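You operate a simulated robot arm through the tools that you are given. There is no shell and no other tool. Be economical: measure what you need, move in short steps, check, and stop when the job is done.

You run a simulated robot arm. Do the job below in one go: nothing can be reset, and whatever is moved stays where it is left.

Task
Seal the filled cup and stand it on the green mat.
Fine: use the cup sealer; first turn the grey knob till the amber light goes out; hold the steel handle down till the green light; slide the white drawer back in. Set down upright: large cup.

The check looks at the end state, three seconds after you hand in, the way a careful person would. Anything else that was tipped, shoved, dropped, spilled or broken makes it a failure. A push-on lid holds only when it is set on centred and level and pressed home; a screw cap is set on level and turned clockwise until tight.

Robot
A 7-joint arm with a fingered hand on a trunk, on a base that drives. Base frame: it is fixed to the floor where the robot stands at the start and does not move with it; the origin is under the middle of the robot, x ahead of it, y to its left, z up; the surface under the hand at the start is at about z = 0.85. Units: m, degrees, N and s.
With the tool pointing down near the work surface it reaches from about 0.4 to 0.74 m from the robot's upright axis, wherever it stands. Its first joint turns from -166.0 to 166.0 degrees. Places, roughly: black ring in the white drawer [0.7, 0, 0.9]; green mat [0.4, -0.7, 0.8]; grey knob [0.5, -0.1, 1.1]; steel handle [0.6, 0, 1.2]; white drawer [0.6, 0, 0.9]. Payload 3.4 kg.
Tool frame: the origin (TCP) lies between the finger pads and is the grasp point; the fingertips stand 0.025 m ahead of it; z points along the fingers, y is the line along which they close. Largest opening 0.088 m; the body of the gripper starts 0.029 m behind the TCP. The gripper is a hand of 3 fingers: y runs from the thumb to the fingers, the wrist lies at [-0.013, -0.106, -0.174] in the tool frame, and closing takes about 1.5 s.
Orientation is that of the tool frame in the base frame, as a unit quaternion [x, y, z, w]. With the fingers straight down and the wrist toward the robot, the tool's x, y and z point along [0, 1, 0], [1, 0, 0] and [0, 0, -1] of the base frame.

Tools
- The arm moves only by the tool move_arm. Its argument "plan" is a list of rows, each a list of 2 entries, a list of its own where there are three numbers: the shift along the base's x, y, z in units of 50 mm (1.0 is 50 mm), then the turn, a rotation vector about the base's x, y, z in units of 6 degrees (1.0 is 6 degrees). In form: [[[dx, dy, dz], [wx, wy, wz]], ...]. A call has 1 to 10 rows; each row shifts and turns the commanded pose from where the row before left it. "gripper" is the closure, from 0 (fully open) to 1 (shut), set as the call begins (left out, the last holds). A call with a number of a shift or a turn outside -1 to 1 is refused whole. Each row takes 0.2 s and may step no farther than 0.05 m and 8.6 degrees from the row before; otherwise, or with a gripper value out of range, the whole call is refused. Where a pose cannot be reached the arm comes as near as it can. A force on the tool above 90 N (or 10 N above the force at the start of the call, whichever is more), or a blocked arm, ends the call early, and 0.2 s more pass. The fingers move at their own pace (about 0.072 m/s each) and stop on an object; they squeeze with about 29 N. The grip force told is the motor's: it shows also when the fingers shut on nothing. Time passes only in rows, and 0.2 s behind the last, so rows that do not move let the fingers close. The reply holds the time, the measured pose of the TCP, the force on the tool along the base axes, the opening and the grip force, in the units named above and with some noise, with the torque about the TCP (base axes, N m) and any sound that the robot's microphone picked up.
- Cameras (640 x 400 px; columns grow to the right, rows downward): "scene" is now at [0.0117, 0.1259, 1.5027]; the picture's right is [-0.40, -0.92, 0.00], its down [-0.67, 0.29, -0.68] and it looks along [0.63, -0.27, -0.73] (base axes); focal length 252 px, centre (320, 200). "wrist" rides on the gripper at [0.058, -0.085, -0.099] in the tool frame; the picture's right is [-0.67, 0.35, -0.66], its down [-0.69, -0.63, 0.37] and it looks along [-0.29, 0.69, 0.66] (tool axes); focal length 261 px, centre (320, 200). There is no depth. A picture from a camera that has moved, and an enlarged one, comes with that camera's place and axes in the base frame and with its lens.
- grab_frame(camera): a new picture of that camera. It takes no simulated time.
- lift_body(by): slides the trunk up (or, below 0, down) by that many m; the arm and the scene camera ride with it, the base frame stays. It gives what a move gives, with no picture.
- drive_base(legs): drives the robot by 1 to 6 legs, each [ahead, left, turn to the left] in m, m and degrees, along the robot's own axes; the way and the turn of a leg run together, so that a leg with both is an arc; at most 1.5 m and 180 degrees a leg. The arm and the cameras ride along, it lands a little off, and it stops where it bumps. It gives what a move gives.
- finger_targets(index, middle, thumb_bend, thumb_turn): sets how far each is bent, from 0 (flat) to 1 (curled in); at 0.3 the hand is open as for a grip, at 0.7 the pads meet at the TCP. One left out holds its place. A second passes; each finger stops where it meets its share of the squeeze, and holds until it gets a number again. A gripper value or a shape takes the hand back. It gives what a move gives, with no picture; readings hold the bend of each and the force on the fingers (four entries, about 0 where the hand has none), thumb and palm. thumb_turn goes from beside the hand (0) to across from the fingers (1), as for a grip.
- hand_shape(shape): the hand has 3 fingers and takes this shape, open, in about a second: jaw (thumb against the fingers, like two jaws); tri (thumb and two fingers); tip (a fingertip pinch); poke (one finger out to press); point (the index stretched); flat (the hand flat); cup (the hand cupped); fist (a fist). The gripper value then closes the fingers along that shape, each until it touches; the sizes above hold for jaw. It gives what a move gives, with no picture.
- turn_head(pan, tilt): turns the head with the scene camera to pan (to the left, within 155 degrees either way) and tilt (down, from -29 to 69), counted from straight ahead of the robot. It gives what a move gives.
- enlarge(camera, box): a new picture of the part [left, top, right, bottom] of that camera's present view, enlarged. It takes no simulated time.
- close_job(): hands the job in; it is judged then, once.

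Go step by step. Nothing tells you exact positions but the pictures and the camera data: compare them with the known pose of the tool, close in by small moves and look again before you grip or let go. The budget is 120 turns and 82 pictures, counting those below and the enlarged ones. Unless the task says otherwise, let go and move clear before handing in.

The tools are called after ">>>" as name(argument=value, ...) on one line, values as JSON. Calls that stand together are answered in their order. move_arm: Moves the arm, as the interface text tells. Its arguments: {"type":"object","properties":{"plan":{"type":"array","items":{"type":"array"}},"gripper":{"type":"number"}},"required":["plan"]} The other tools are called the same way: lift_body (by) slides the trunk up or down; hand_shape (shape) gives the hand a shape; finger_targets (index, middle, thumb_bend, thumb_turn) moves the fingers one by one; drive_base (legs) drives the base; turn_head (pan, tilt) turns the head that bears the scene camera; grab_frame (camera) takes a picture; enlarge (camera, box) takes an enlarged picture of a part of a camera's view; close_job () hands the job in.

At the start:

```text
t: 0.0
tool_pos: [0.4219, -0.1955, 1.0002]
tool_rot: [0.707, 0.707, 0.001, 0.0]
ft_force: [-0.5, -0.8, -0.3]
moment: [0.02, -0.03, 0.01]
grip_width: 0.0881
grip_force: 0.1
shape: jaw
bend: [0.3, 0.3, 0.3, 0.98]
finger forces: [0.1, 0.1, 0.0, 0.0, 0.0, 0.0]
trunk travel left (down, up): [-0.525, 0.065]
robot x, y, heading: [-0.0019, -0.0026, -0.4]
head pan, tilt: [-23.6, 46.9]
```

scene: 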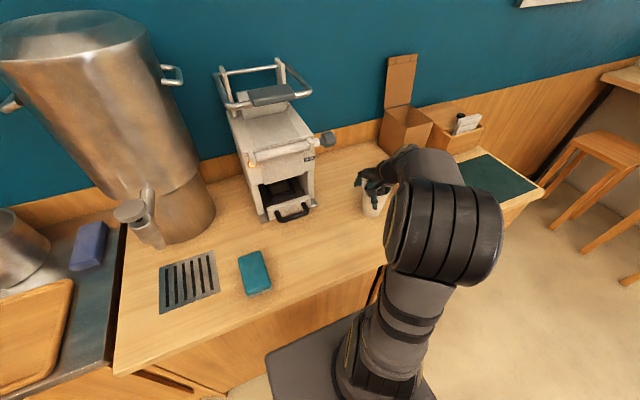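
wrist: 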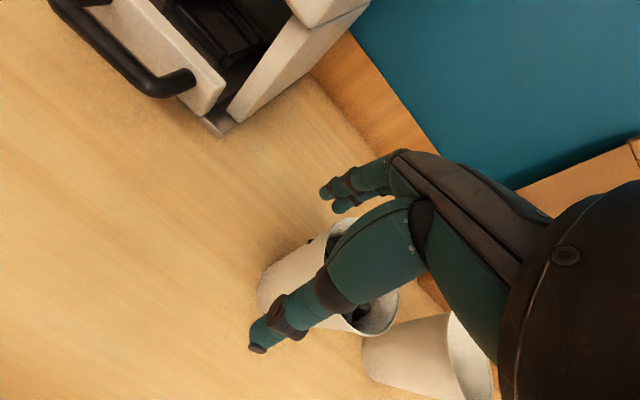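

I see the sealer ahead with its drawer at the front, and cups near the hand. I'll look closer at each.

>>> enlarge(camera="scene", box=[200, 50, 360, 230])

>>> enlarge(camera="scene", box=[330, 90, 550, 230])

>>> enlarge(camera="wrist", box=[200, 180, 520, 400])

```text
2.22 times, centred on (280, 140) of scene
camera zoom: at [0.0117, 0.1259, 1.5027], right [-0.4, -0.92, 0.0], down [-0.67, 0.29, -0.68], along [0.63, -0.27, -0.73], focal length 559 px, centre (409, 333)
```

zoom: 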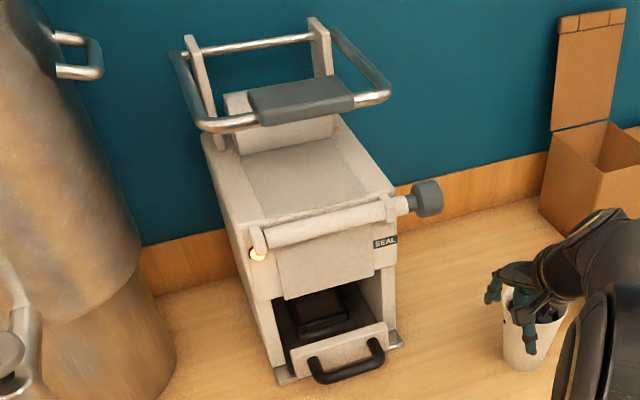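

```text
2.86 times, centred on (440, 160) of scene
camera zoom: at [0.0117, 0.1259, 1.5027], right [-0.4, -0.92, 0.0], down [-0.67, 0.29, -0.68], along [0.63, -0.27, -0.73], focal length 719 px, centre (-23, 314)
```

zoom: 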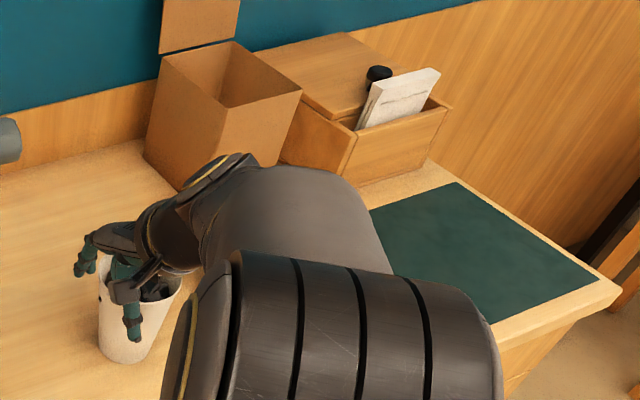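

```text
1.82 times, centred on (360, 290) of wrist
camera zoom: at [0.3375, -0.139, 1.0996], right [0.35, -0.67, 0.66], down [-0.63, -0.69, -0.37], along [0.69, -0.29, -0.66], focal length 474 px, centre (247, 36)
```

zoom: 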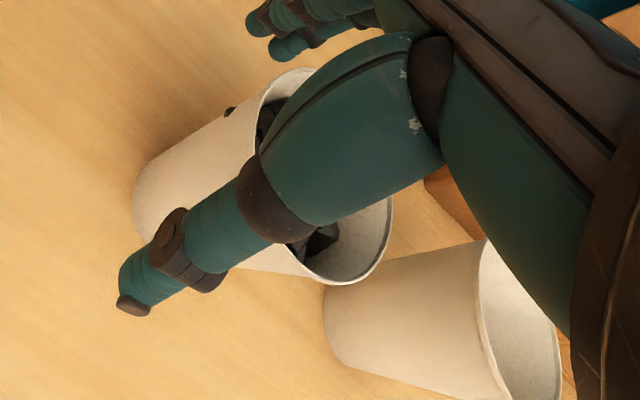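

The hand hovers over a filled cup, with another cup beside it. I'll lift the hand and move it aside to see.

>>> move_arm(plan=[[[0, 0, 1], [0, 0, 0]], [[0, 0, 1], [0, 0, 0]], [[0, 0, 1], [0, 0, 0]], [[0, 0, 1], [0, 0, 0]], [[-0.5, 0.8, 0], [0, 0, 0]], [[-0.5, 0.8, 0], [0, 0, 0]], [[0, 1, 0], [0, 0, 0]], [[0, 1, 0], [0, 0, 0]], [[0, 1, 0], [0, 0, 0]], [[0, 1, 0], [0, 0, 0]]])

>>> turn_head(pan=-35, tilt=47)

>>> grab_frame(camera="scene")

>>> grab_frame(camera="wrist")

```text
t: 2.2
tool_pos: [0.3724, 0.0848, 1.2]
tool_rot: [0.707, 0.707, 0.001, 0.0]
ft_force: [0.2, 0.6, -0.7]
moment: [0.0, 0.01, -0.02]
grip_width: 0.0877
grip_force: 0.1
shape: jaw
bend: [0.3, 0.3, 0.3, 0.98]
finger forces: [0.1, 0.1, 0.0, 0.0, 0.0, 0.0]
trunk travel left (down, up): [-0.525, 0.065]
robot x, y, heading: [-0.0006, 0.0025, 0.1]
head pan, tilt: [-23.6, 46.9]
```

```text
t: 2.9
tool_pos: [0.3727, 0.0845, 1.2008]
tool_rot: [0.707, 0.707, 0.0, 0.0]
ft_force: [0.4, -0.6, 0.3]
moment: [0.01, 0.01, 0.03]
grip_width: 0.0877
grip_force: 0.1
shape: jaw
bend: [0.3, 0.3, 0.3, 0.98]
finger forces: [0.0, 0.0, 0.0, 0.0, 0.1, 0.0]
trunk travel left (down, up): [-0.525, 0.065]
robot x, y, heading: [0.0006, -0.0036, 0.1]
head pan, tilt: [-35.0, 47.0]
```

```text
76 pictures are left
camera scene: at [0.0039, 0.1123, 1.5026], right [-0.57, -0.82, 0.0], down [-0.6, 0.42, -0.68], along [0.56, -0.39, -0.73], focal length 252 px, centre (320, 200)
```

scene: 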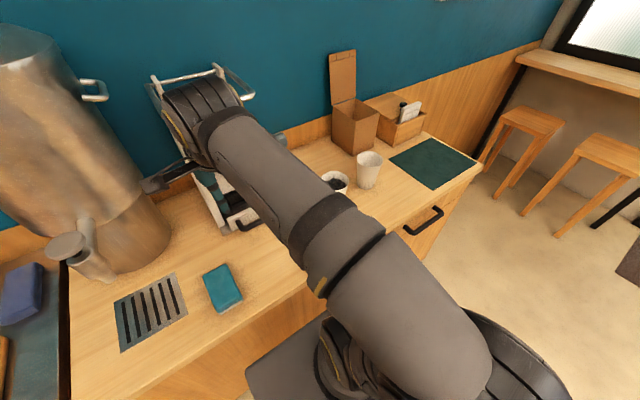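

```text
75 pictures are left
camera wrist: at [0.2874, 0.1411, 1.2995], right [0.35, -0.67, 0.66], down [-0.63, -0.69, -0.37], along [0.69, -0.29, -0.66], focal length 261 px, centre (320, 200)
```

wrist: 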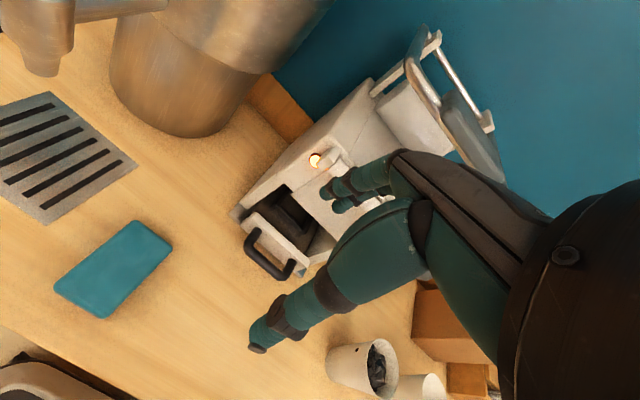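

>>> enlarge(camera="scene", box=[310, 130, 400, 200])

>>> enlarge(camera="wrist", box=[220, 120, 460, 400])

```text
5.71 times, centred on (355, 165) of scene
camera zoom: at [0.0039, 0.1123, 1.5026], right [-0.57, -0.82, 0.0], down [-0.6, 0.42, -0.68], along [0.56, -0.39, -0.73], focal length 1438 px, centre (120, 400)
```

zoom: 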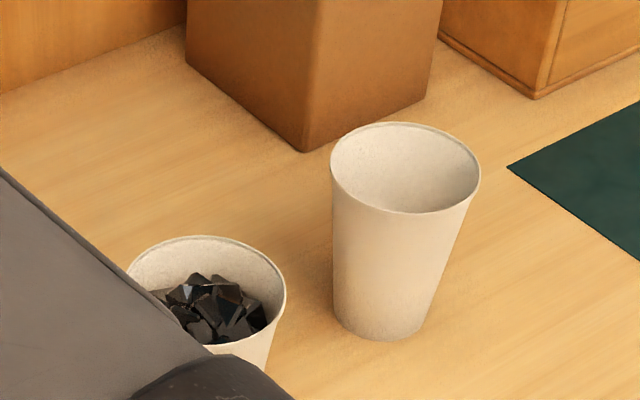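

```text
1.43 times, centred on (340, 260) of wrist
camera zoom: at [0.2874, 0.1411, 1.2995], right [0.35, -0.67, 0.66], down [-0.63, -0.69, -0.37], along [0.69, -0.29, -0.66], focal length 372 px, centre (291, 114)
```

zoom: 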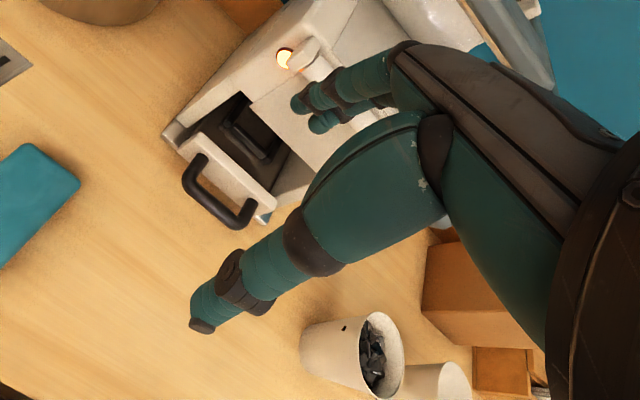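

The filled cup (dark ice) stands at about (0.44, -0.25), and the empty one at (0.46, -0.41). The sealer front is at about x = 0.555, y from -0.09 to 0.10, with the amber light on. I'll move the arm right, turning the fingers to face the knob along +y.

>>> move_arm(plan=[[[0, -1, 0], [0, 0, 0]], [[0, -1, 0], [0, 0, 0]], [[0, -1, 0], [0, 0, 0]], [[0, -1, 0], [0, 0, 0]], [[0, -1, 0], [0, 0, 0]], [[0, -1, 0], [0, 0, 0]], [[0, -0.7, 0], [1, 0, 0]], [[0, 0, 0], [1, 0, 0]], [[0, 0, 0], [1, 0, 0]], [[0, 0, 0], [1, 0, 0]]])

>>> move_arm(plan=[[[0, 0, 0], [1, 0, 0]], [[0, 0, 0], [1, 0, 0]], [[0, 0, 0], [1, 0, 0]], [[0, 0, 0], [1, 0, 0]], [[0, 0, 0], [1, 0, 0]], [[0, 0, 0], [1, 0, 0]], [[0, 0, 0], [1, 0, 0]], [[0, 0, 0], [1, 0, 0]], [[0, 0, 0], [1, 0, 0]], [[0, 0, 0], [1, 0, 0]]])

>>> turn_head(pan=-15, tilt=40)

>>> grab_frame(camera="scene")

>>> grab_frame(camera="wrist")

```text
t: 5.1
tool_pos: [0.3718, -0.2523, 1.1992]
tool_rot: [0.691, 0.692, 0.148, -0.147]
ft_force: [0.0, 0.0, -0.5]
moment: [-0.01, 0.01, -0.01]
grip_width: 0.088
grip_force: 0.1
shape: jaw
bend: [0.3, 0.3, 0.3, 0.98]
finger forces: [0.0, 0.0, 0.0, 0.1, 0.0, 0.1]
trunk travel left (down, up): [-0.525, 0.065]
robot x, y, heading: [0.0009, -0.0036, 0.0]
head pan, tilt: [-35.0, 47.0]
```

```text
t: 7.3
tool_pos: [0.3727, -0.2516, 1.2009]
tool_rot: [0.526, 0.526, 0.473, -0.473]
ft_force: [0.6, 0.8, 0.5]
moment: [0.0, -0.02, 0.01]
grip_width: 0.0878
grip_force: 0.0
shape: jaw
bend: [0.3, 0.3, 0.3, 0.98]
finger forces: [0.1, 0.0, 0.0, 0.1, 0.0, 0.0]
trunk travel left (down, up): [-0.525, 0.065]
robot x, y, heading: [-0.002, -0.0005, 0.0]
head pan, tilt: [-35.0, 47.0]
```

```text
t: 8.2
tool_pos: [0.3724, -0.2517, 1.1997]
tool_rot: [0.525, 0.526, 0.473, -0.473]
ft_force: [0.0, -0.6, -0.4]
moment: [0.03, 0.02, -0.01]
grip_width: 0.0879
grip_force: 0.1
shape: jaw
bend: [0.3, 0.3, 0.3, 0.98]
finger forces: [0.1, 0.0, 0.1, 0.0, 0.0, 0.0]
trunk travel left (down, up): [-0.525, 0.065]
robot x, y, heading: [-0.0001, 0.0009, -0.1]
head pan, tilt: [-15.0, 40.0]
```

```text
72 pictures are left
camera scene: at [0.0207, 0.1358, 1.5126], right [-0.26, -0.97, 0.0], down [-0.62, 0.17, -0.77], along [0.74, -0.2, -0.64], focal length 252 px, centre (320, 200)
```

scene: 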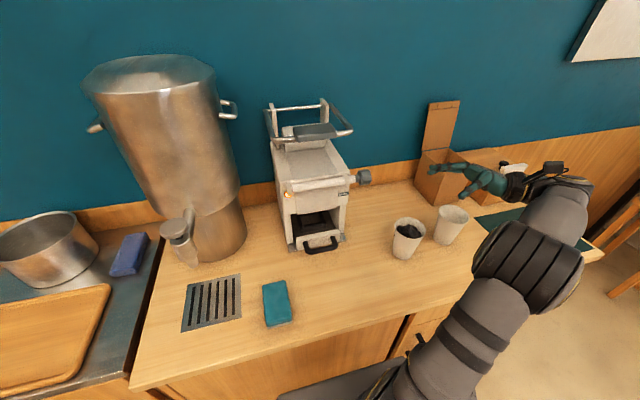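

```text
71 pictures are left
camera wrist: at [0.2878, -0.3453, 1.2686], right [0.35, -0.72, -0.6], down [-0.63, 0.29, -0.72], along [0.69, 0.63, -0.35], focal length 261 px, centre (320, 200)
```

wrist: 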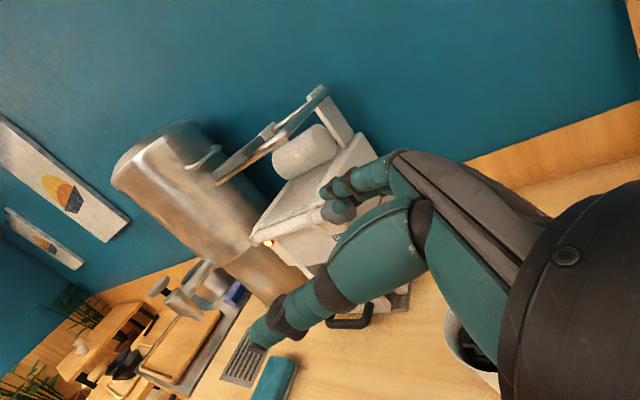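

>>> enlarge(camera="scene", box=[255, 90, 385, 265])

>>> enlarge(camera="scene", box=[375, 190, 485, 270])

>>> enlarge(camera="wrist", box=[200, 80, 420, 350])

```text
2.29 times, centred on (320, 178) of scene
camera zoom: at [0.0207, 0.1358, 1.5126], right [-0.26, -0.97, 0.0], down [-0.62, 0.17, -0.77], along [0.74, -0.2, -0.64], focal length 575 px, centre (320, 251)
```

zoom: 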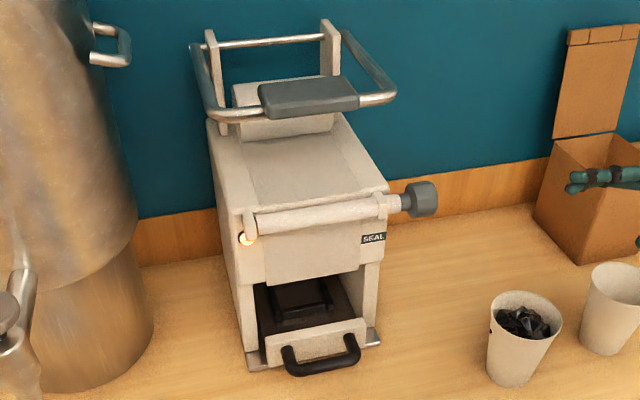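

```text
5.00 times, centred on (430, 230) of scene
camera zoom: at [0.0207, 0.1358, 1.5126], right [-0.26, -0.97, 0.0], down [-0.62, 0.17, -0.77], along [0.74, -0.2, -0.64], focal length 1258 px, centre (-230, 50)
```

zoom: 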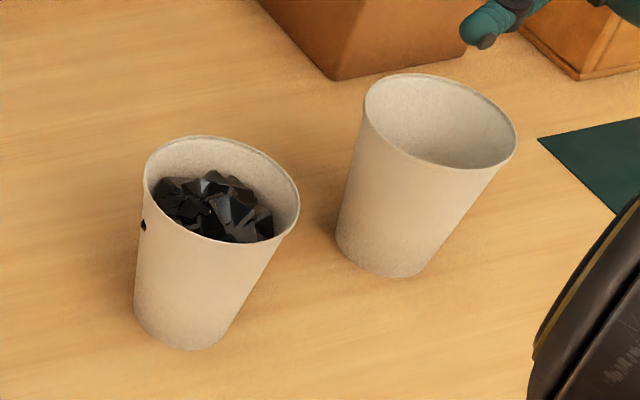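

```text
1.48 times, centred on (310, 215) of wrist
camera zoom: at [0.2878, -0.3453, 1.2686], right [0.35, -0.72, -0.6], down [-0.63, 0.29, -0.72], along [0.69, 0.63, -0.35], focal length 386 px, centre (335, 178)
```

zoom: 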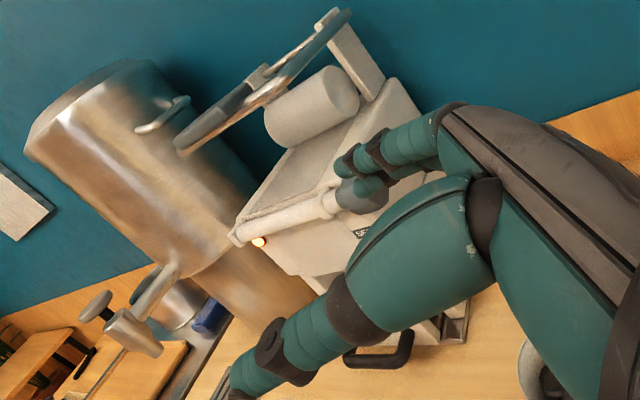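

The knob lies at about (0.535, -0.130, 1.120) with its axis along y. I'll come in from the right, stopping short first.

>>> move_arm(plan=[[[0.5, 0, -0.4], [1, 0, 0]], [[0.9, 0, -0.4], [0, 0, 0]], [[0.9, 0, -0.4], [0, 0, 0]], [[0.93, 0, -0.4], [0, 0, 0]], [[0, 0.3, 0], [0, 0, 0]]])

>>> enlarge(camera="scene", box=[290, 110, 450, 230])

>>> enlarge(camera="wrist", box=[160, 60, 480, 360])

```text
refused: row 4 steps farther than a row can; nothing moved
```

```text
3.33 times, centred on (370, 170) of scene
camera zoom: at [0.0207, 0.1358, 1.5126], right [-0.26, -0.97, 0.0], down [-0.62, 0.17, -0.77], along [0.74, -0.2, -0.64], focal length 839 px, centre (153, 300)
```

zoom: 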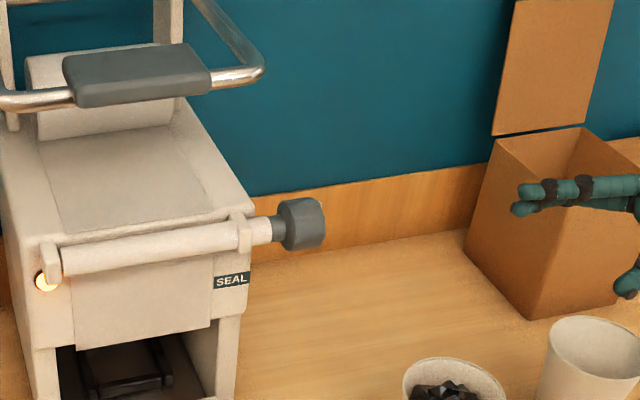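

```text
1.33 times, centred on (320, 210) of wrist
camera zoom: at [0.2878, -0.3453, 1.2686], right [0.35, -0.72, -0.6], down [-0.63, 0.29, -0.72], along [0.69, 0.63, -0.35], focal length 348 px, centre (320, 187)
```

zoom: 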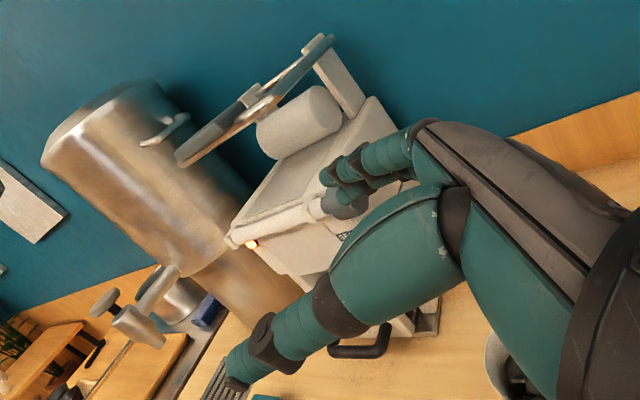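

I'll split the approach into smaller rows so it isn't refused.

>>> move_arm(plan=[[[0.5, 0, -0.4], [1, 0, 0]], [[0.9, 0, -0.4], [0, 0, 0]], [[0.9, 0, -0.4], [0, 0, 0]], [[0.9, 0, -0.4], [0, 0, 0]], [[0.06, 0.4, 0], [0, 0, 0]]])

>>> enlarge(camera="scene", box=[290, 110, 450, 230])

>>> enlarge(camera="wrist", box=[160, 60, 480, 360])

```text
t: 9.4
tool_pos: [0.5341, -0.2317, 1.1218]
tool_rot: [0.5, 0.5, 0.5, -0.5]
ft_force: [0.3, 0.2, 0.2]
moment: [-0.03, 0.02, -0.01]
grip_width: 0.0876
grip_force: 0.1
shape: jaw
bend: [0.3, 0.3, 0.3, 0.98]
finger forces: [0.1, 0.0, 0.0, 0.0, 0.0, 0.0]
trunk travel left (down, up): [-0.525, 0.065]
robot x, y, heading: [0.0011, -0.0022, 0.1]
head pan, tilt: [-15.0, 40.0]
```

```text
3.33 times, centred on (370, 170) of scene
camera zoom: at [0.0208, 0.136, 1.5126], right [-0.26, -0.97, 0.0], down [-0.62, 0.17, -0.77], along [0.74, -0.2, -0.64], focal length 839 px, centre (153, 300)
```

zoom: 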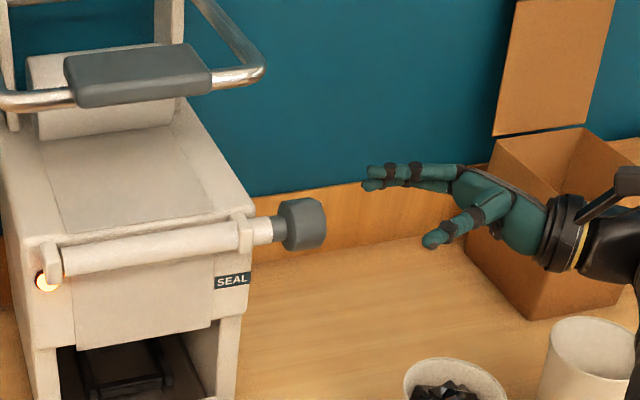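

```text
1.33 times, centred on (320, 210) of wrist
camera zoom: at [0.4504, -0.3319, 1.1804], right [0.35, -0.66, -0.67], down [-0.63, 0.37, -0.69], along [0.69, 0.66, -0.29], focal length 348 px, centre (320, 187)
```

zoom: 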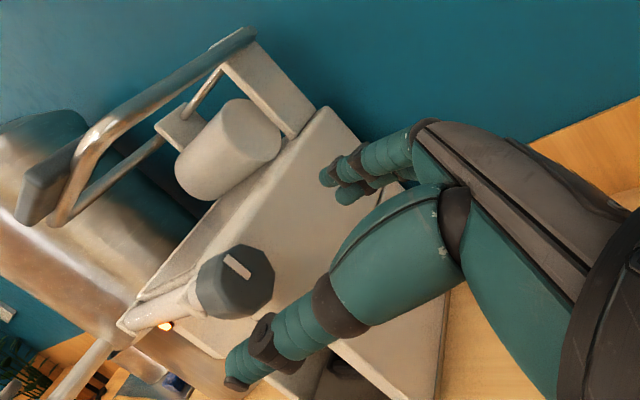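

The knob has a white pointer mark and the hand is lined up with it. I'll move in and close.

>>> move_arm(plan=[[[0, 0.65, 0], [0, 0, 0]], [[0, 0.65, 0], [0, 0, 0]], [[0, 0.65, 0], [0, 0, 0]]])

>>> move_arm(gripper=1, plan=[[[0, 0, 0], [0, 0, 0]], [[0, 0, 0], [0, 0, 0]], [[0, 0, 0], [0, 0, 0]], [[0, 0, 0], [0, 0, 0]], [[0, 0, 0], [0, 0, 0]], [[0, 0, 0], [0, 0, 0]], [[0, 0, 0], [0, 0, 0]]])

>>> enlarge(camera="scene", box=[270, 110, 430, 230])

>>> enlarge(camera="wrist", box=[100, 60, 480, 360])

```text
t: 10.2
tool_pos: [0.5345, -0.1342, 1.1207]
tool_rot: [0.5, 0.5, 0.5, -0.5]
ft_force: [0.1, 0.1, 0.3]
moment: [-0.01, 0.0, 0.03]
grip_width: 0.0875
grip_force: 0.1
shape: jaw
bend: [0.3, 0.3, 0.3, 0.98]
finger forces: [0.0, 0.0, 0.1, 0.0, 0.0, 0.0]
trunk travel left (down, up): [-0.525, 0.065]
robot x, y, heading: [-0.0019, -0.0016, 0.0]
head pan, tilt: [-15.0, 40.0]
```

```text
t: 11.8
tool_pos: [0.5335, -0.1328, 1.1219]
tool_rot: [0.5, 0.501, 0.499, -0.5]
ft_force: [1.2, 9.5, 5.0]
moment: [0.11, -0.07, 0.14]
grip_width: 0.0272
grip_force: 29.3
shape: jaw
bend: [0.74, 0.41, 0.74, 1.0]
finger forces: [15.6, 9.2, 0.1, 0.1, 24.7, 0.1]
trunk travel left (down, up): [-0.525, 0.065]
robot x, y, heading: [-0.0001, 0.0016, -0.1]
head pan, tilt: [-15.0, 40.0]
```

```text
3.33 times, centred on (350, 170) of scene
camera zoom: at [0.0202, 0.1381, 1.5125], right [-0.26, -0.97, 0.0], down [-0.62, 0.17, -0.77], along [0.74, -0.2, -0.64], focal length 839 px, centre (220, 300)
```

zoom: 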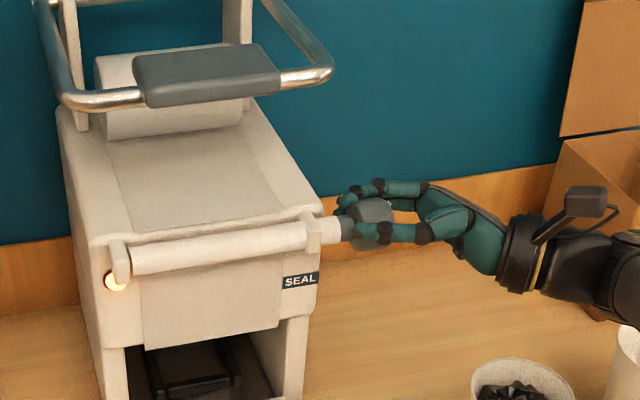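

```text
1.33 times, centred on (290, 210) of wrist
camera zoom: at [0.4493, -0.2331, 1.1798], right [0.35, -0.66, -0.67], down [-0.63, 0.36, -0.69], along [0.69, 0.66, -0.29], focal length 348 px, centre (360, 187)
```

zoom: 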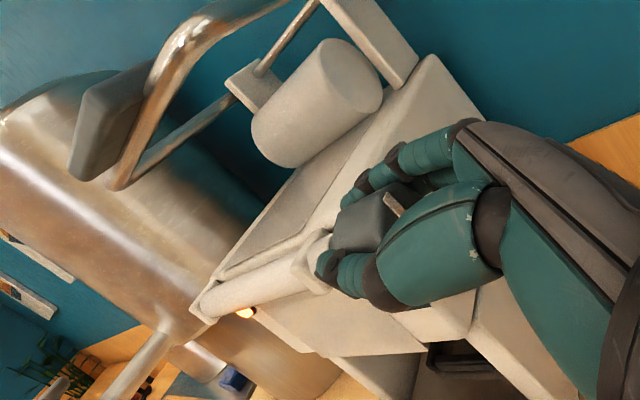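

The index and thumb wrapped behind the knob. I'll open, back off 15 mm and re-grip.

>>> move_arm(gripper=0, plan=[[[0, 0, 0], [0, 0, 0]], [[0, 0, 0], [0, 0, 0]], [[0, 0, 0], [0, 0, 0]], [[0, 0, 0], [0, 0, 0]], [[0, -0.32, -0.05], [0, 0, 0]]])

>>> move_arm(gripper=1, plan=[[[0, 0, 0], [0, 0, 0]], [[0, 0, 0], [0, 0, 0]], [[0, 0, 0], [0, 0, 0]], [[0, 0, 0], [0, 0, 0]], [[0, 0, 0], [0, 0, 0]], [[0, 0, 0], [0, 0, 0]], [[0, 0, 0], [0, 0, 0]]])

>>> enlarge(camera="wrist", box=[100, 60, 480, 360])

```text
t: 13.0
tool_pos: [0.5347, -0.1505, 1.1169]
tool_rot: [0.5, 0.501, 0.5, -0.5]
ft_force: [-0.1, -0.1, 0.1]
moment: [0.0, -0.01, -0.01]
grip_width: 0.0878
grip_force: 0.1
shape: jaw
bend: [0.3, 0.3, 0.3, 0.98]
finger forces: [0.0, 0.0, 0.1, 0.0, 0.0, 0.0]
trunk travel left (down, up): [-0.525, 0.065]
robot x, y, heading: [0.0004, -0.0007, 0.1]
head pan, tilt: [-15.0, 40.0]
```

```text
t: 14.6
tool_pos: [0.5337, -0.1504, 1.1175]
tool_rot: [0.5, 0.5, 0.5, -0.5]
ft_force: [-0.6, 0.4, 1.9]
moment: [0.07, -0.04, 0.03]
grip_width: 0.0333
grip_force: 28.7
shape: jaw
bend: [0.74, 0.39, 0.74, 1.0]
finger forces: [15.8, 9.2, 0.0, 0.1, 26.1, 0.0]
trunk travel left (down, up): [-0.525, 0.065]
robot x, y, heading: [0.0016, 0.0012, -0.1]
head pan, tilt: [-15.0, 40.0]
```

```text
1.33 times, centred on (290, 210) of wrist
camera zoom: at [0.4501, -0.2502, 1.1757], right [0.35, -0.66, -0.67], down [-0.63, 0.37, -0.69], along [0.69, 0.66, -0.28], focal length 348 px, centre (360, 187)
```

zoom: 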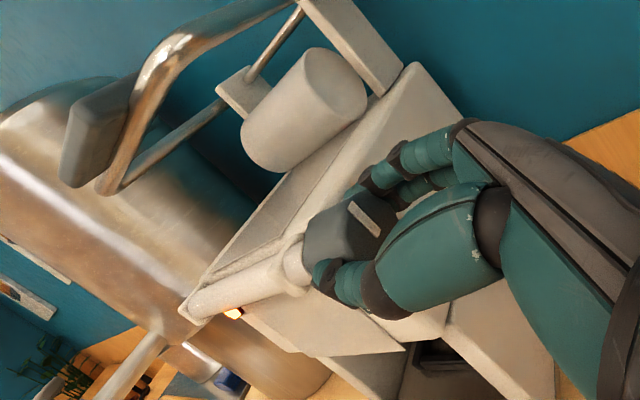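

The index seems to slip below the knob. I'll open, raise 12 mm and try again.

>>> move_arm(gripper=0, plan=[[[0, 0, 0], [0, 0, 0]], [[0, 0, 0], [0, 0, 0]], [[0, 0, 0], [0, 0, 0]], [[0, 0, 0], [0, 0, 0]], [[0.05, 0.1, 0.24], [0, 0, 0]]])

>>> enlarge(camera="wrist", box=[200, 120, 420, 320])

>>> move_arm(gripper=1, plan=[[[0, 0, 0], [0, 0, 0]], [[0, 0, 0], [0, 0, 0]], [[0, 0, 0], [0, 0, 0]], [[0, 0, 0], [0, 0, 0]], [[0, 0, 0], [0, 0, 0]], [[0, 0, 0], [0, 0, 0]], [[0, 0, 0], [0, 0, 0]]])

>>> enlarge(camera="wrist", box=[200, 120, 420, 320])

```text
t: 15.8
tool_pos: [0.5376, -0.1462, 1.1284]
tool_rot: [0.501, 0.5, 0.5, -0.499]
ft_force: [1.0, -0.1, 0.4]
moment: [0.0, 0.02, 0.01]
grip_width: 0.0876
grip_force: 0.1
shape: jaw
bend: [0.3, 0.3, 0.3, 0.98]
finger forces: [0.0, 0.0, 0.1, 0.0, 0.1, 0.1]
trunk travel left (down, up): [-0.525, 0.065]
robot x, y, heading: [0.0001, 0.0043, 0.0]
head pan, tilt: [-15.0, 40.0]
```

```text
2.00 times, centred on (310, 220) of wrist
camera zoom: at [0.4528, -0.2456, 1.1874], right [0.35, -0.66, -0.67], down [-0.63, 0.37, -0.69], along [0.69, 0.66, -0.29], focal length 521 px, centre (340, 160)
```

zoom: 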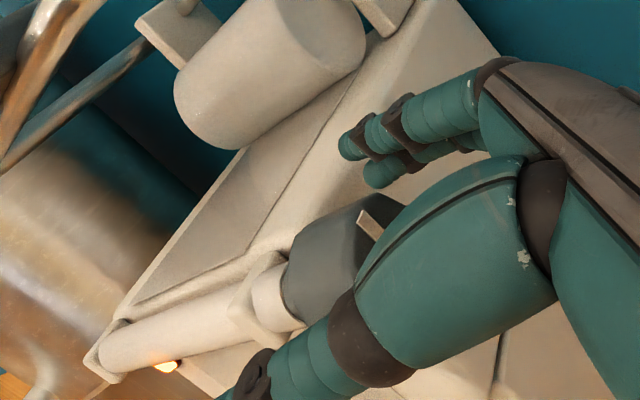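

```text
t: 17.4
tool_pos: [0.5366, -0.1448, 1.1302]
tool_rot: [0.5, 0.501, 0.5, -0.5]
ft_force: [7.2, 0.3, 18.5]
moment: [0.31, -0.33, -0.2]
grip_width: 0.0175
grip_force: 29.1
shape: jaw
bend: [0.74, 0.43, 0.78, 1.0]
finger forces: [0.0, 10.9, 0.1, 0.0, 0.1, 0.0]
trunk travel left (down, up): [-0.525, 0.065]
robot x, y, heading: [0.0001, 0.0019, -0.3]
head pan, tilt: [-15.0, 40.0]
```

```text
2.00 times, centred on (310, 220) of wrist
camera zoom: at [0.4525, -0.2451, 1.1885], right [0.35, -0.66, -0.67], down [-0.63, 0.37, -0.69], along [0.69, 0.66, -0.28], focal length 521 px, centre (340, 160)
```

zoom: 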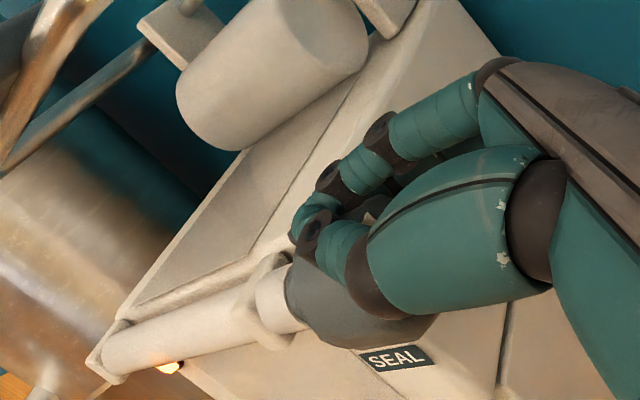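

That was too high; the knob centre is near z = 1.124. I'll re-grip there.

>>> move_arm(gripper=0, plan=[[[0, 0, 0], [0, 0, 0]], [[0, 0, 0], [0, 0, 0]], [[0, 0, 0], [0, 0, 0]], [[0, 0, 0], [0, 0, 0]], [[0, 0, -0.1], [0, 0, 0]]])

>>> move_arm(gripper=1, plan=[[[0, 0, 0], [0, 0, 0]], [[0, 0, 0], [0, 0, 0]], [[0, 0, 0], [0, 0, 0]], [[0, 0, 0], [0, 0, 0]], [[0, 0, 0], [0, 0, 0]], [[0, 0, 0], [0, 0, 0]], [[0, 0, 0], [0, 0, 0]]])

>>> enlarge(camera="wrist", box=[200, 120, 420, 320])

```text
t: 18.6
tool_pos: [0.5373, -0.1456, 1.1241]
tool_rot: [0.5, 0.5, 0.5, -0.5]
ft_force: [-0.3, -0.5, -0.7]
moment: [-0.01, -0.01, -0.03]
grip_width: 0.0874
grip_force: 0.0
shape: jaw
bend: [0.3, 0.3, 0.3, 0.98]
finger forces: [0.1, 0.1, 0.1, 0.0, 0.1, 0.1]
trunk travel left (down, up): [-0.525, 0.065]
robot x, y, heading: [0.0012, -0.0004, -0.1]
head pan, tilt: [-15.0, 40.0]
```

```text
t: 20.2
tool_pos: [0.5369, -0.1443, 1.1241]
tool_rot: [0.5, 0.5, 0.5, -0.5]
ft_force: [2.3, 0.3, 9.4]
moment: [0.17, -0.15, -0.13]
grip_width: 0.0269
grip_force: 28.9
shape: jaw
bend: [0.74, 0.41, 0.76, 1.0]
finger forces: [14.9, 10.1, 0.1, 0.0, 21.0, 0.1]
trunk travel left (down, up): [-0.525, 0.065]
robot x, y, heading: [-0.0002, -0.001, -0.1]
head pan, tilt: [-15.0, 40.0]
```

```text
2.00 times, centred on (310, 220) of wrist
camera zoom: at [0.4526, -0.2449, 1.183], right [0.35, -0.66, -0.67], down [-0.63, 0.37, -0.69], along [0.69, 0.66, -0.28], focal length 521 px, centre (340, 160)
```

zoom: 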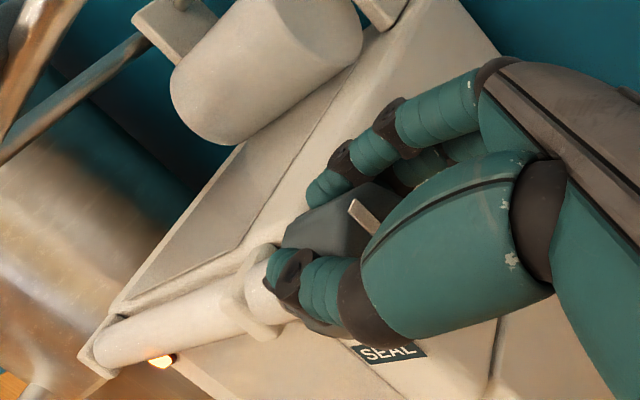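

The knob is enclosed by the thumb and both fingers now. I'll try turning it 30 degrees about +y.

>>> move_arm(plan=[[[0, 0, 0], [0, 1, 0]], [[0, 0, 0], [0, 1, 0]], [[0, 0, 0], [0, 1, 0]], [[0, 0, 0], [0, 1, 0]], [[0, 0, 0], [0, 1, 0]]])

>>> enlarge(camera="wrist", box=[200, 120, 420, 320])

>>> enlarge(camera="scene", box=[270, 110, 430, 230])

```text
t: 21.4
tool_pos: [0.5381, -0.1447, 1.1285]
tool_rot: [-0.609, -0.354, -0.358, 0.612]
ft_force: [19.6, -4.6, 43.7]
moment: [0.77, -1.23, -0.57]
grip_width: 0.0284
grip_force: 28.2
shape: jaw
bend: [0.74, 0.37, 0.75, 1.0]
finger forces: [32.7, 19.1, 0.1, 0.0, 23.6, 0.0]
trunk travel left (down, up): [-0.525, 0.065]
robot x, y, heading: [-0.0021, 0.0027, 0.3]
head pan, tilt: [-15.0, 40.0]
```

```text
2.00 times, centred on (310, 220) of wrist
camera zoom: at [0.4925, -0.2449, 1.2207], right [-0.03, -0.65, -0.76], down [-0.88, 0.37, -0.28], along [0.47, 0.66, -0.59], focal length 521 px, centre (340, 160)
```

zoom: 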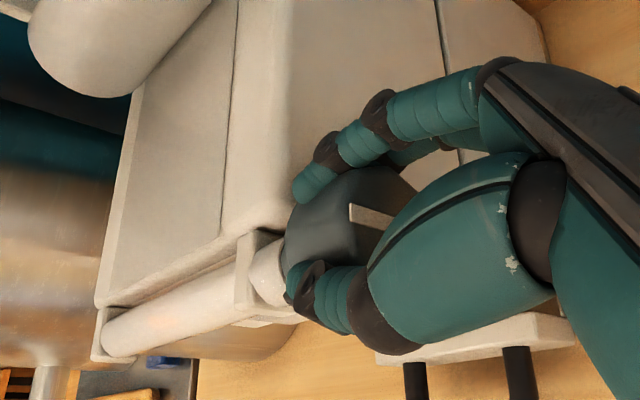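

```text
3.33 times, centred on (350, 170) of scene
camera zoom: at [0.02, 0.1362, 1.513], right [-0.26, -0.97, 0.0], down [-0.62, 0.17, -0.77], along [0.74, -0.2, -0.64], focal length 839 px, centre (220, 300)
```

zoom: 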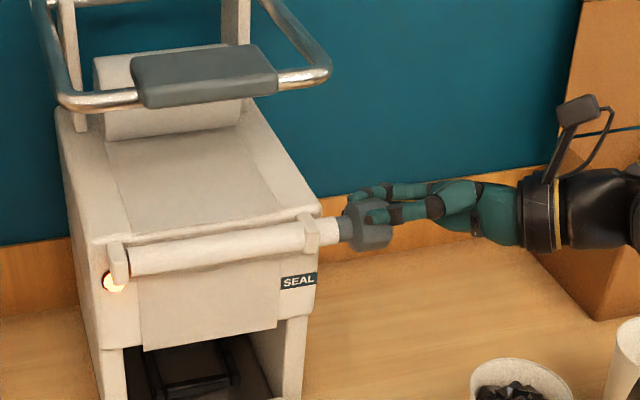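

The knob seems to follow partly, but the hand sits too high and bears on it. I'll open, recentre about 8 mm lower in this orientation and grip again.

>>> move_arm(gripper=0, plan=[[[0, 0, 0], [0, 0, 0]], [[0, 0, 0], [0, 0, 0]], [[0, 0, 0], [0, 0, 0]], [[0, 0, 0], [0, 0, 0]], [[0, 0, 0], [0, 0, 0]]])

>>> enlarge(camera="wrist", box=[200, 120, 420, 320])

>>> enlarge(camera="scene", box=[330, 150, 410, 210])

```text
t: 22.6
tool_pos: [0.5371, -0.1446, 1.1244]
tool_rot: [0.612, 0.354, 0.354, -0.612]
ft_force: [0.3, 0.4, -0.6]
moment: [-0.01, -0.02, 0.04]
grip_width: 0.0877
grip_force: 0.1
shape: jaw
bend: [0.3, 0.3, 0.3, 0.98]
finger forces: [0.0, 0.1, 0.0, 0.0, 0.1, 0.0]
trunk travel left (down, up): [-0.525, 0.065]
robot x, y, heading: [0.0047, -0.0016, -0.2]
head pan, tilt: [-15.0, 40.0]
```

```text
2.00 times, centred on (310, 220) of wrist
camera zoom: at [0.493, -0.2447, 1.2172], right [-0.03, -0.66, -0.75], down [-0.89, 0.37, -0.28], along [0.46, 0.66, -0.59], focal length 521 px, centre (340, 160)
```

zoom: 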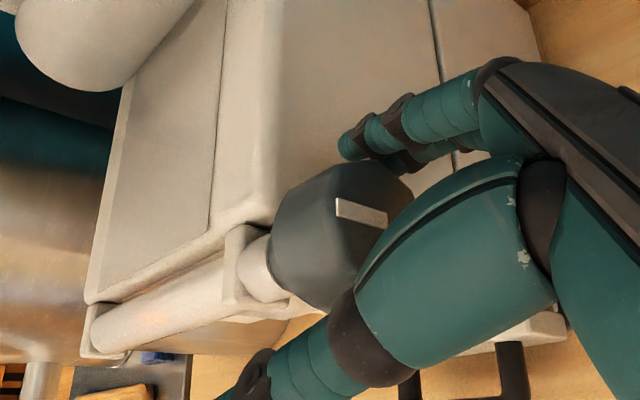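

```text
6.67 times, centred on (370, 180) of scene
camera zoom: at [0.0208, 0.1359, 1.5126], right [-0.26, -0.97, 0.0], down [-0.62, 0.17, -0.77], along [0.74, -0.2, -0.64], focal length 1678 px, centre (-13, 333)
```

zoom: 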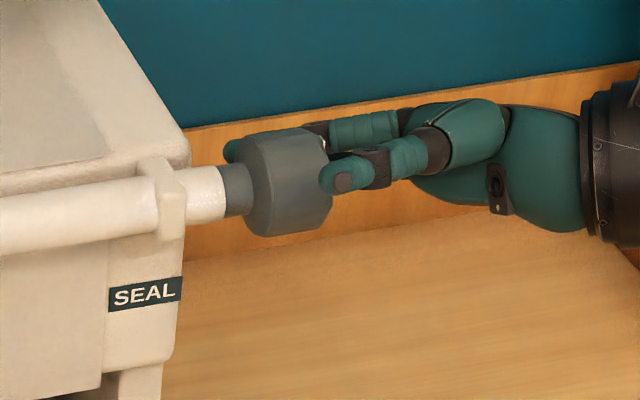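

The pointer still points up, so the fingers slipped and the knob did not turn. I'll grip lower (z about 1.115) and turn the other way.

>>> move_arm(plan=[[[0.02, 0.08, -0.19], [0, 0, 0]]])

>>> move_arm(gripper=1, plan=[[[0, 0, 0], [0, 0, 0]], [[0, 0, 0], [0, 0, 0]], [[0, 0, 0], [0, 0, 0]], [[0, 0, 0], [0, 0, 0]], [[0, 0, 0], [0, 0, 0]], [[0, 0, 0], [0, 0, 0]], [[0, 0, 0], [0, 0, 0]]])

>>> enlarge(camera="wrist", box=[200, 120, 420, 320])

```text
t: 23.0
tool_pos: [0.5378, -0.1397, 1.1144]
tool_rot: [0.612, 0.354, 0.354, -0.612]
ft_force: [-0.5, 0.4, 0.5]
moment: [-0.02, 0.02, 0.01]
grip_width: 0.0875
grip_force: 0.1
shape: jaw
bend: [0.3, 0.3, 0.3, 0.98]
finger forces: [0.1, 0.0, 0.1, 0.0, 0.0, 0.0]
trunk travel left (down, up): [-0.525, 0.065]
robot x, y, heading: [0.0003, -0.0005, -0.1]
head pan, tilt: [-15.0, 40.0]
```

```text
t: 24.6
tool_pos: [0.5379, -0.1391, 1.1149]
tool_rot: [0.612, 0.354, 0.354, -0.612]
ft_force: [-0.7, 0.4, -1.7]
moment: [-0.02, -0.01, -0.01]
grip_width: 0.0349
grip_force: 28.8
shape: jaw
bend: [0.74, 0.43, 0.74, 1.0]
finger forces: [16.9, 8.5, 0.1, 0.0, 26.1, 0.0]
trunk travel left (down, up): [-0.525, 0.065]
robot x, y, heading: [0.0041, 0.0036, 0.2]
head pan, tilt: [-15.0, 40.0]
```

```text
2.00 times, centred on (310, 220) of wrist
camera zoom: at [0.4938, -0.2401, 1.2081], right [-0.03, -0.66, -0.75], down [-0.89, 0.37, -0.28], along [0.46, 0.66, -0.59], focal length 521 px, centre (340, 160)
```

zoom: 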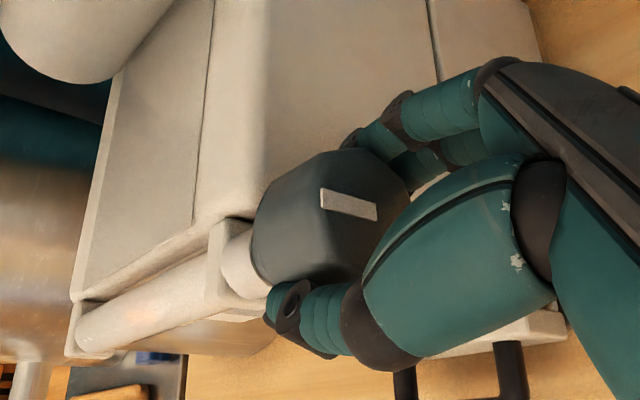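

The grip is well balanced now. I'll turn about -y in steps.

>>> move_arm(plan=[[[0, 0, 0], [0, -1, 0]], [[0, 0, 0], [0, -1, 0]], [[0, 0, 0], [0, -1, 0]], [[0, 0, 0], [0, -1, 0]], [[0, 0, 0], [0, -1, 0]], [[0, 0, 0], [0, -1, 0]]])

>>> enlarge(camera="wrist", box=[150, 120, 420, 370])

```text
t: 26.0
tool_pos: [0.5379, -0.1408, 1.1143]
tool_rot: [0.473, 0.525, 0.526, -0.473]
ft_force: [-2.9, 4.1, -11.6]
moment: [-0.17, 0.09, -0.04]
grip_width: 0.0323
grip_force: 28.9
shape: jaw
bend: [0.74, 0.43, 0.73, 1.0]
finger forces: [15.3, 10.8, 0.0, 0.1, 31.0, 0.1]
trunk travel left (down, up): [-0.525, 0.065]
robot x, y, heading: [-0.0008, -0.0002, 0.0]
head pan, tilt: [-15.0, 40.0]
```

```text
1.60 times, centred on (285, 245) of wrist
camera zoom: at [0.4482, -0.2401, 1.1636], right [0.42, -0.66, -0.63], down [-0.55, 0.37, -0.75], along [0.72, 0.66, -0.21], focal length 417 px, centre (376, 128)
```

zoom: 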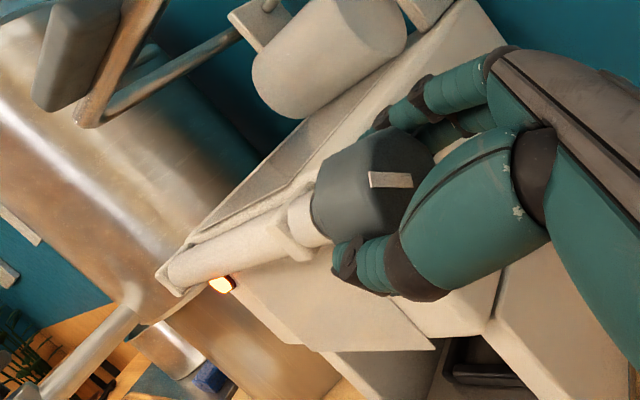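

The knob turned with the hand this time. I'll keep turning.

>>> move_arm(plan=[[[0, 0, 0], [0, -1, 0]], [[0, 0, 0], [0, -1, 0]], [[0, 0, 0], [0, -1, 0]], [[0, 0, 0], [0, -1, 0]], [[0, 0, 0], [0, -1, 0]]])

>>> enlarge(camera="wrist", box=[150, 120, 420, 370])

>>> enlarge(camera="scene", box=[270, 110, 430, 230])

```text
t: 27.2
tool_pos: [0.5399, -0.1396, 1.1127]
tool_rot: [0.321, 0.631, 0.629, -0.321]
ft_force: [-1.0, 6.7, -17.3]
moment: [-0.24, 0.13, 0.02]
grip_width: 0.0296
grip_force: 29.3
shape: jaw
bend: [0.74, 0.45, 0.71, 1.0]
finger forces: [12.7, 7.7, 0.0, 0.1, 33.5, 0.1]
trunk travel left (down, up): [-0.525, 0.065]
robot x, y, heading: [-0.0026, 0.0002, 0.0]
head pan, tilt: [-15.0, 40.0]
```

```text
1.60 times, centred on (285, 245) of wrist
camera zoom: at [0.4371, -0.2404, 1.111], right [0.68, -0.66, -0.34], down [-0.11, 0.36, -0.93], along [0.73, 0.66, 0.18], focal length 417 px, centre (376, 128)
```

zoom: 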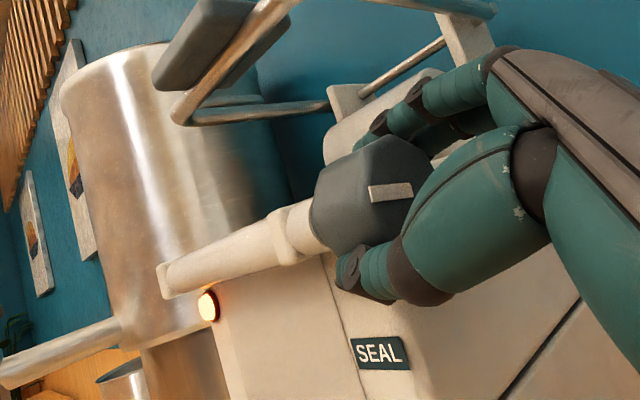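

```text
3.33 times, centred on (350, 170) of scene
camera zoom: at [0.0224, 0.137, 1.5125], right [-0.26, -0.97, 0.0], down [-0.62, 0.17, -0.77], along [0.74, -0.2, -0.64], focal length 839 px, centre (220, 300)
```

zoom: 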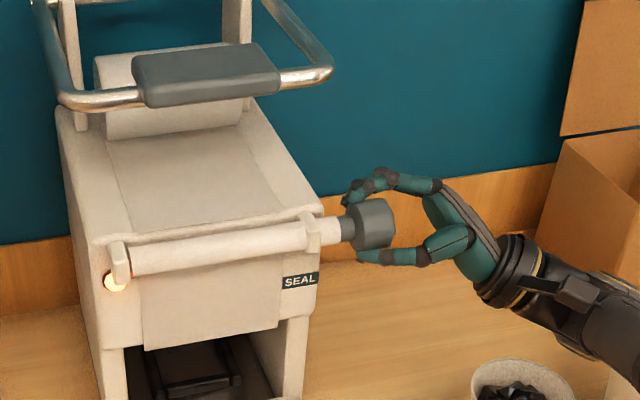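

It has turned about 66 degrees and amber is still on. The wrist gets low near the cups, so I'll ratchet: open, swing back to +48 degrees and grip again.

>>> move_arm(gripper=0, plan=[[[0, 0, 0], [0, 0, 0]], [[0, 0, 0], [0, 0, 0]], [[0, 0, 0], [0, 0, 0]], [[0, 0, 0], [0, 0, 0]], [[0, 0, 0], [0, 1, 0]], [[0, 0, 0], [0, 1, 0]], [[0, 0, 0], [0, 1, 0]], [[0, 0, 0], [0, 1, 0]], [[0, 0, 0], [0, 1, 0]], [[0, 0, 0], [0, 1, 0]]])

>>> move_arm(plan=[[[0, 0, 0], [0, 1, 0]], [[0, 0, 0], [0, 1, 0]], [[0, 0, 0], [0, 1, 0]], [[0, 0, 0], [0, 1, 0]], [[0, 0, 0], [0, 1, 0]], [[0, 0, 0], [0, 1, 0]], [[0, 0, 0], [0, 1, 0]], [[0, 0, 0], [0, 1, 0]]])

>>> move_arm(gripper=1, plan=[[[0, 0, 0], [0, 0, 0]], [[0, 0, 0], [0, 0, 0]], [[0, 0, 0], [0, 0, 0]], [[0, 0, 0], [0, 0, 0]], [[0, 0, 0], [0, 0, 0]], [[0, 0, 0], [0, 0, 0]], [[0, 0, 0], [0, 0, 0]]])

>>> enlarge(camera="wrist", box=[150, 120, 420, 370])

```text
t: 29.4
tool_pos: [0.5384, -0.1413, 1.1154]
tool_rot: [0.501, 0.5, 0.499, -0.5]
ft_force: [-0.7, -0.9, 0.5]
moment: [-0.02, -0.03, 0.0]
grip_width: 0.0876
grip_force: 0.0
shape: jaw
bend: [0.3, 0.3, 0.3, 0.98]
finger forces: [0.0, 0.0, 0.0, 0.0, 0.0, 0.0]
trunk travel left (down, up): [-0.525, 0.065]
robot x, y, heading: [0.0018, 0.0002, -0.2]
head pan, tilt: [-15.0, 40.0]
```

```text
t: 31.2
tool_pos: [0.5394, -0.1411, 1.1148]
tool_rot: [0.66, 0.253, 0.254, -0.66]
ft_force: [-0.7, -0.3, 0.3]
moment: [0.01, 0.0, -0.03]
grip_width: 0.0876
grip_force: 0.1
shape: jaw
bend: [0.3, 0.3, 0.3, 0.98]
finger forces: [0.0, 0.0, 0.1, 0.0, 0.1, 0.1]
trunk travel left (down, up): [-0.525, 0.065]
robot x, y, heading: [0.0025, 0.0016, -0.1]
head pan, tilt: [-15.0, 40.0]
```

```text
t: 32.8
tool_pos: [0.5387, -0.1409, 1.1145]
tool_rot: [-0.66, -0.253, -0.253, 0.66]
ft_force: [-1.9, 1.0, -0.4]
moment: [-0.06, -0.01, 0.02]
grip_width: 0.0341
grip_force: 28.5
shape: jaw
bend: [0.74, 0.46, 0.74, 1.0]
finger forces: [16.9, 9.1, 0.0, 0.0, 25.6, 0.0]
trunk travel left (down, up): [-0.525, 0.065]
robot x, y, heading: [-0.0003, 0.0029, 0.0]
head pan, tilt: [-15.0, 40.0]
```

```text
1.60 times, centred on (285, 245) of wrist
camera zoom: at [0.5253, -0.2409, 1.2167], right [-0.26, -0.66, -0.71], down [-0.93, 0.37, 0.01], along [0.25, 0.66, -0.71], focal length 417 px, centre (376, 128)
```

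zoom: 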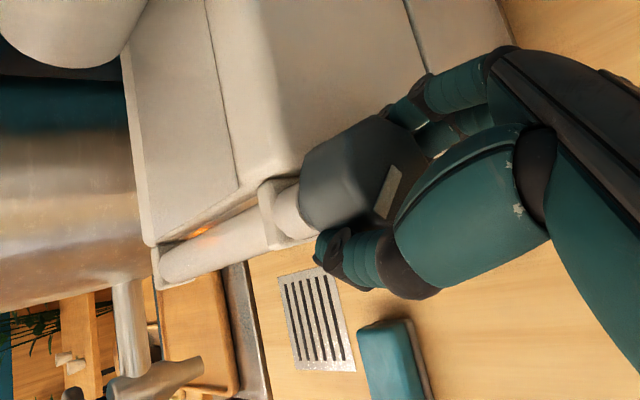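

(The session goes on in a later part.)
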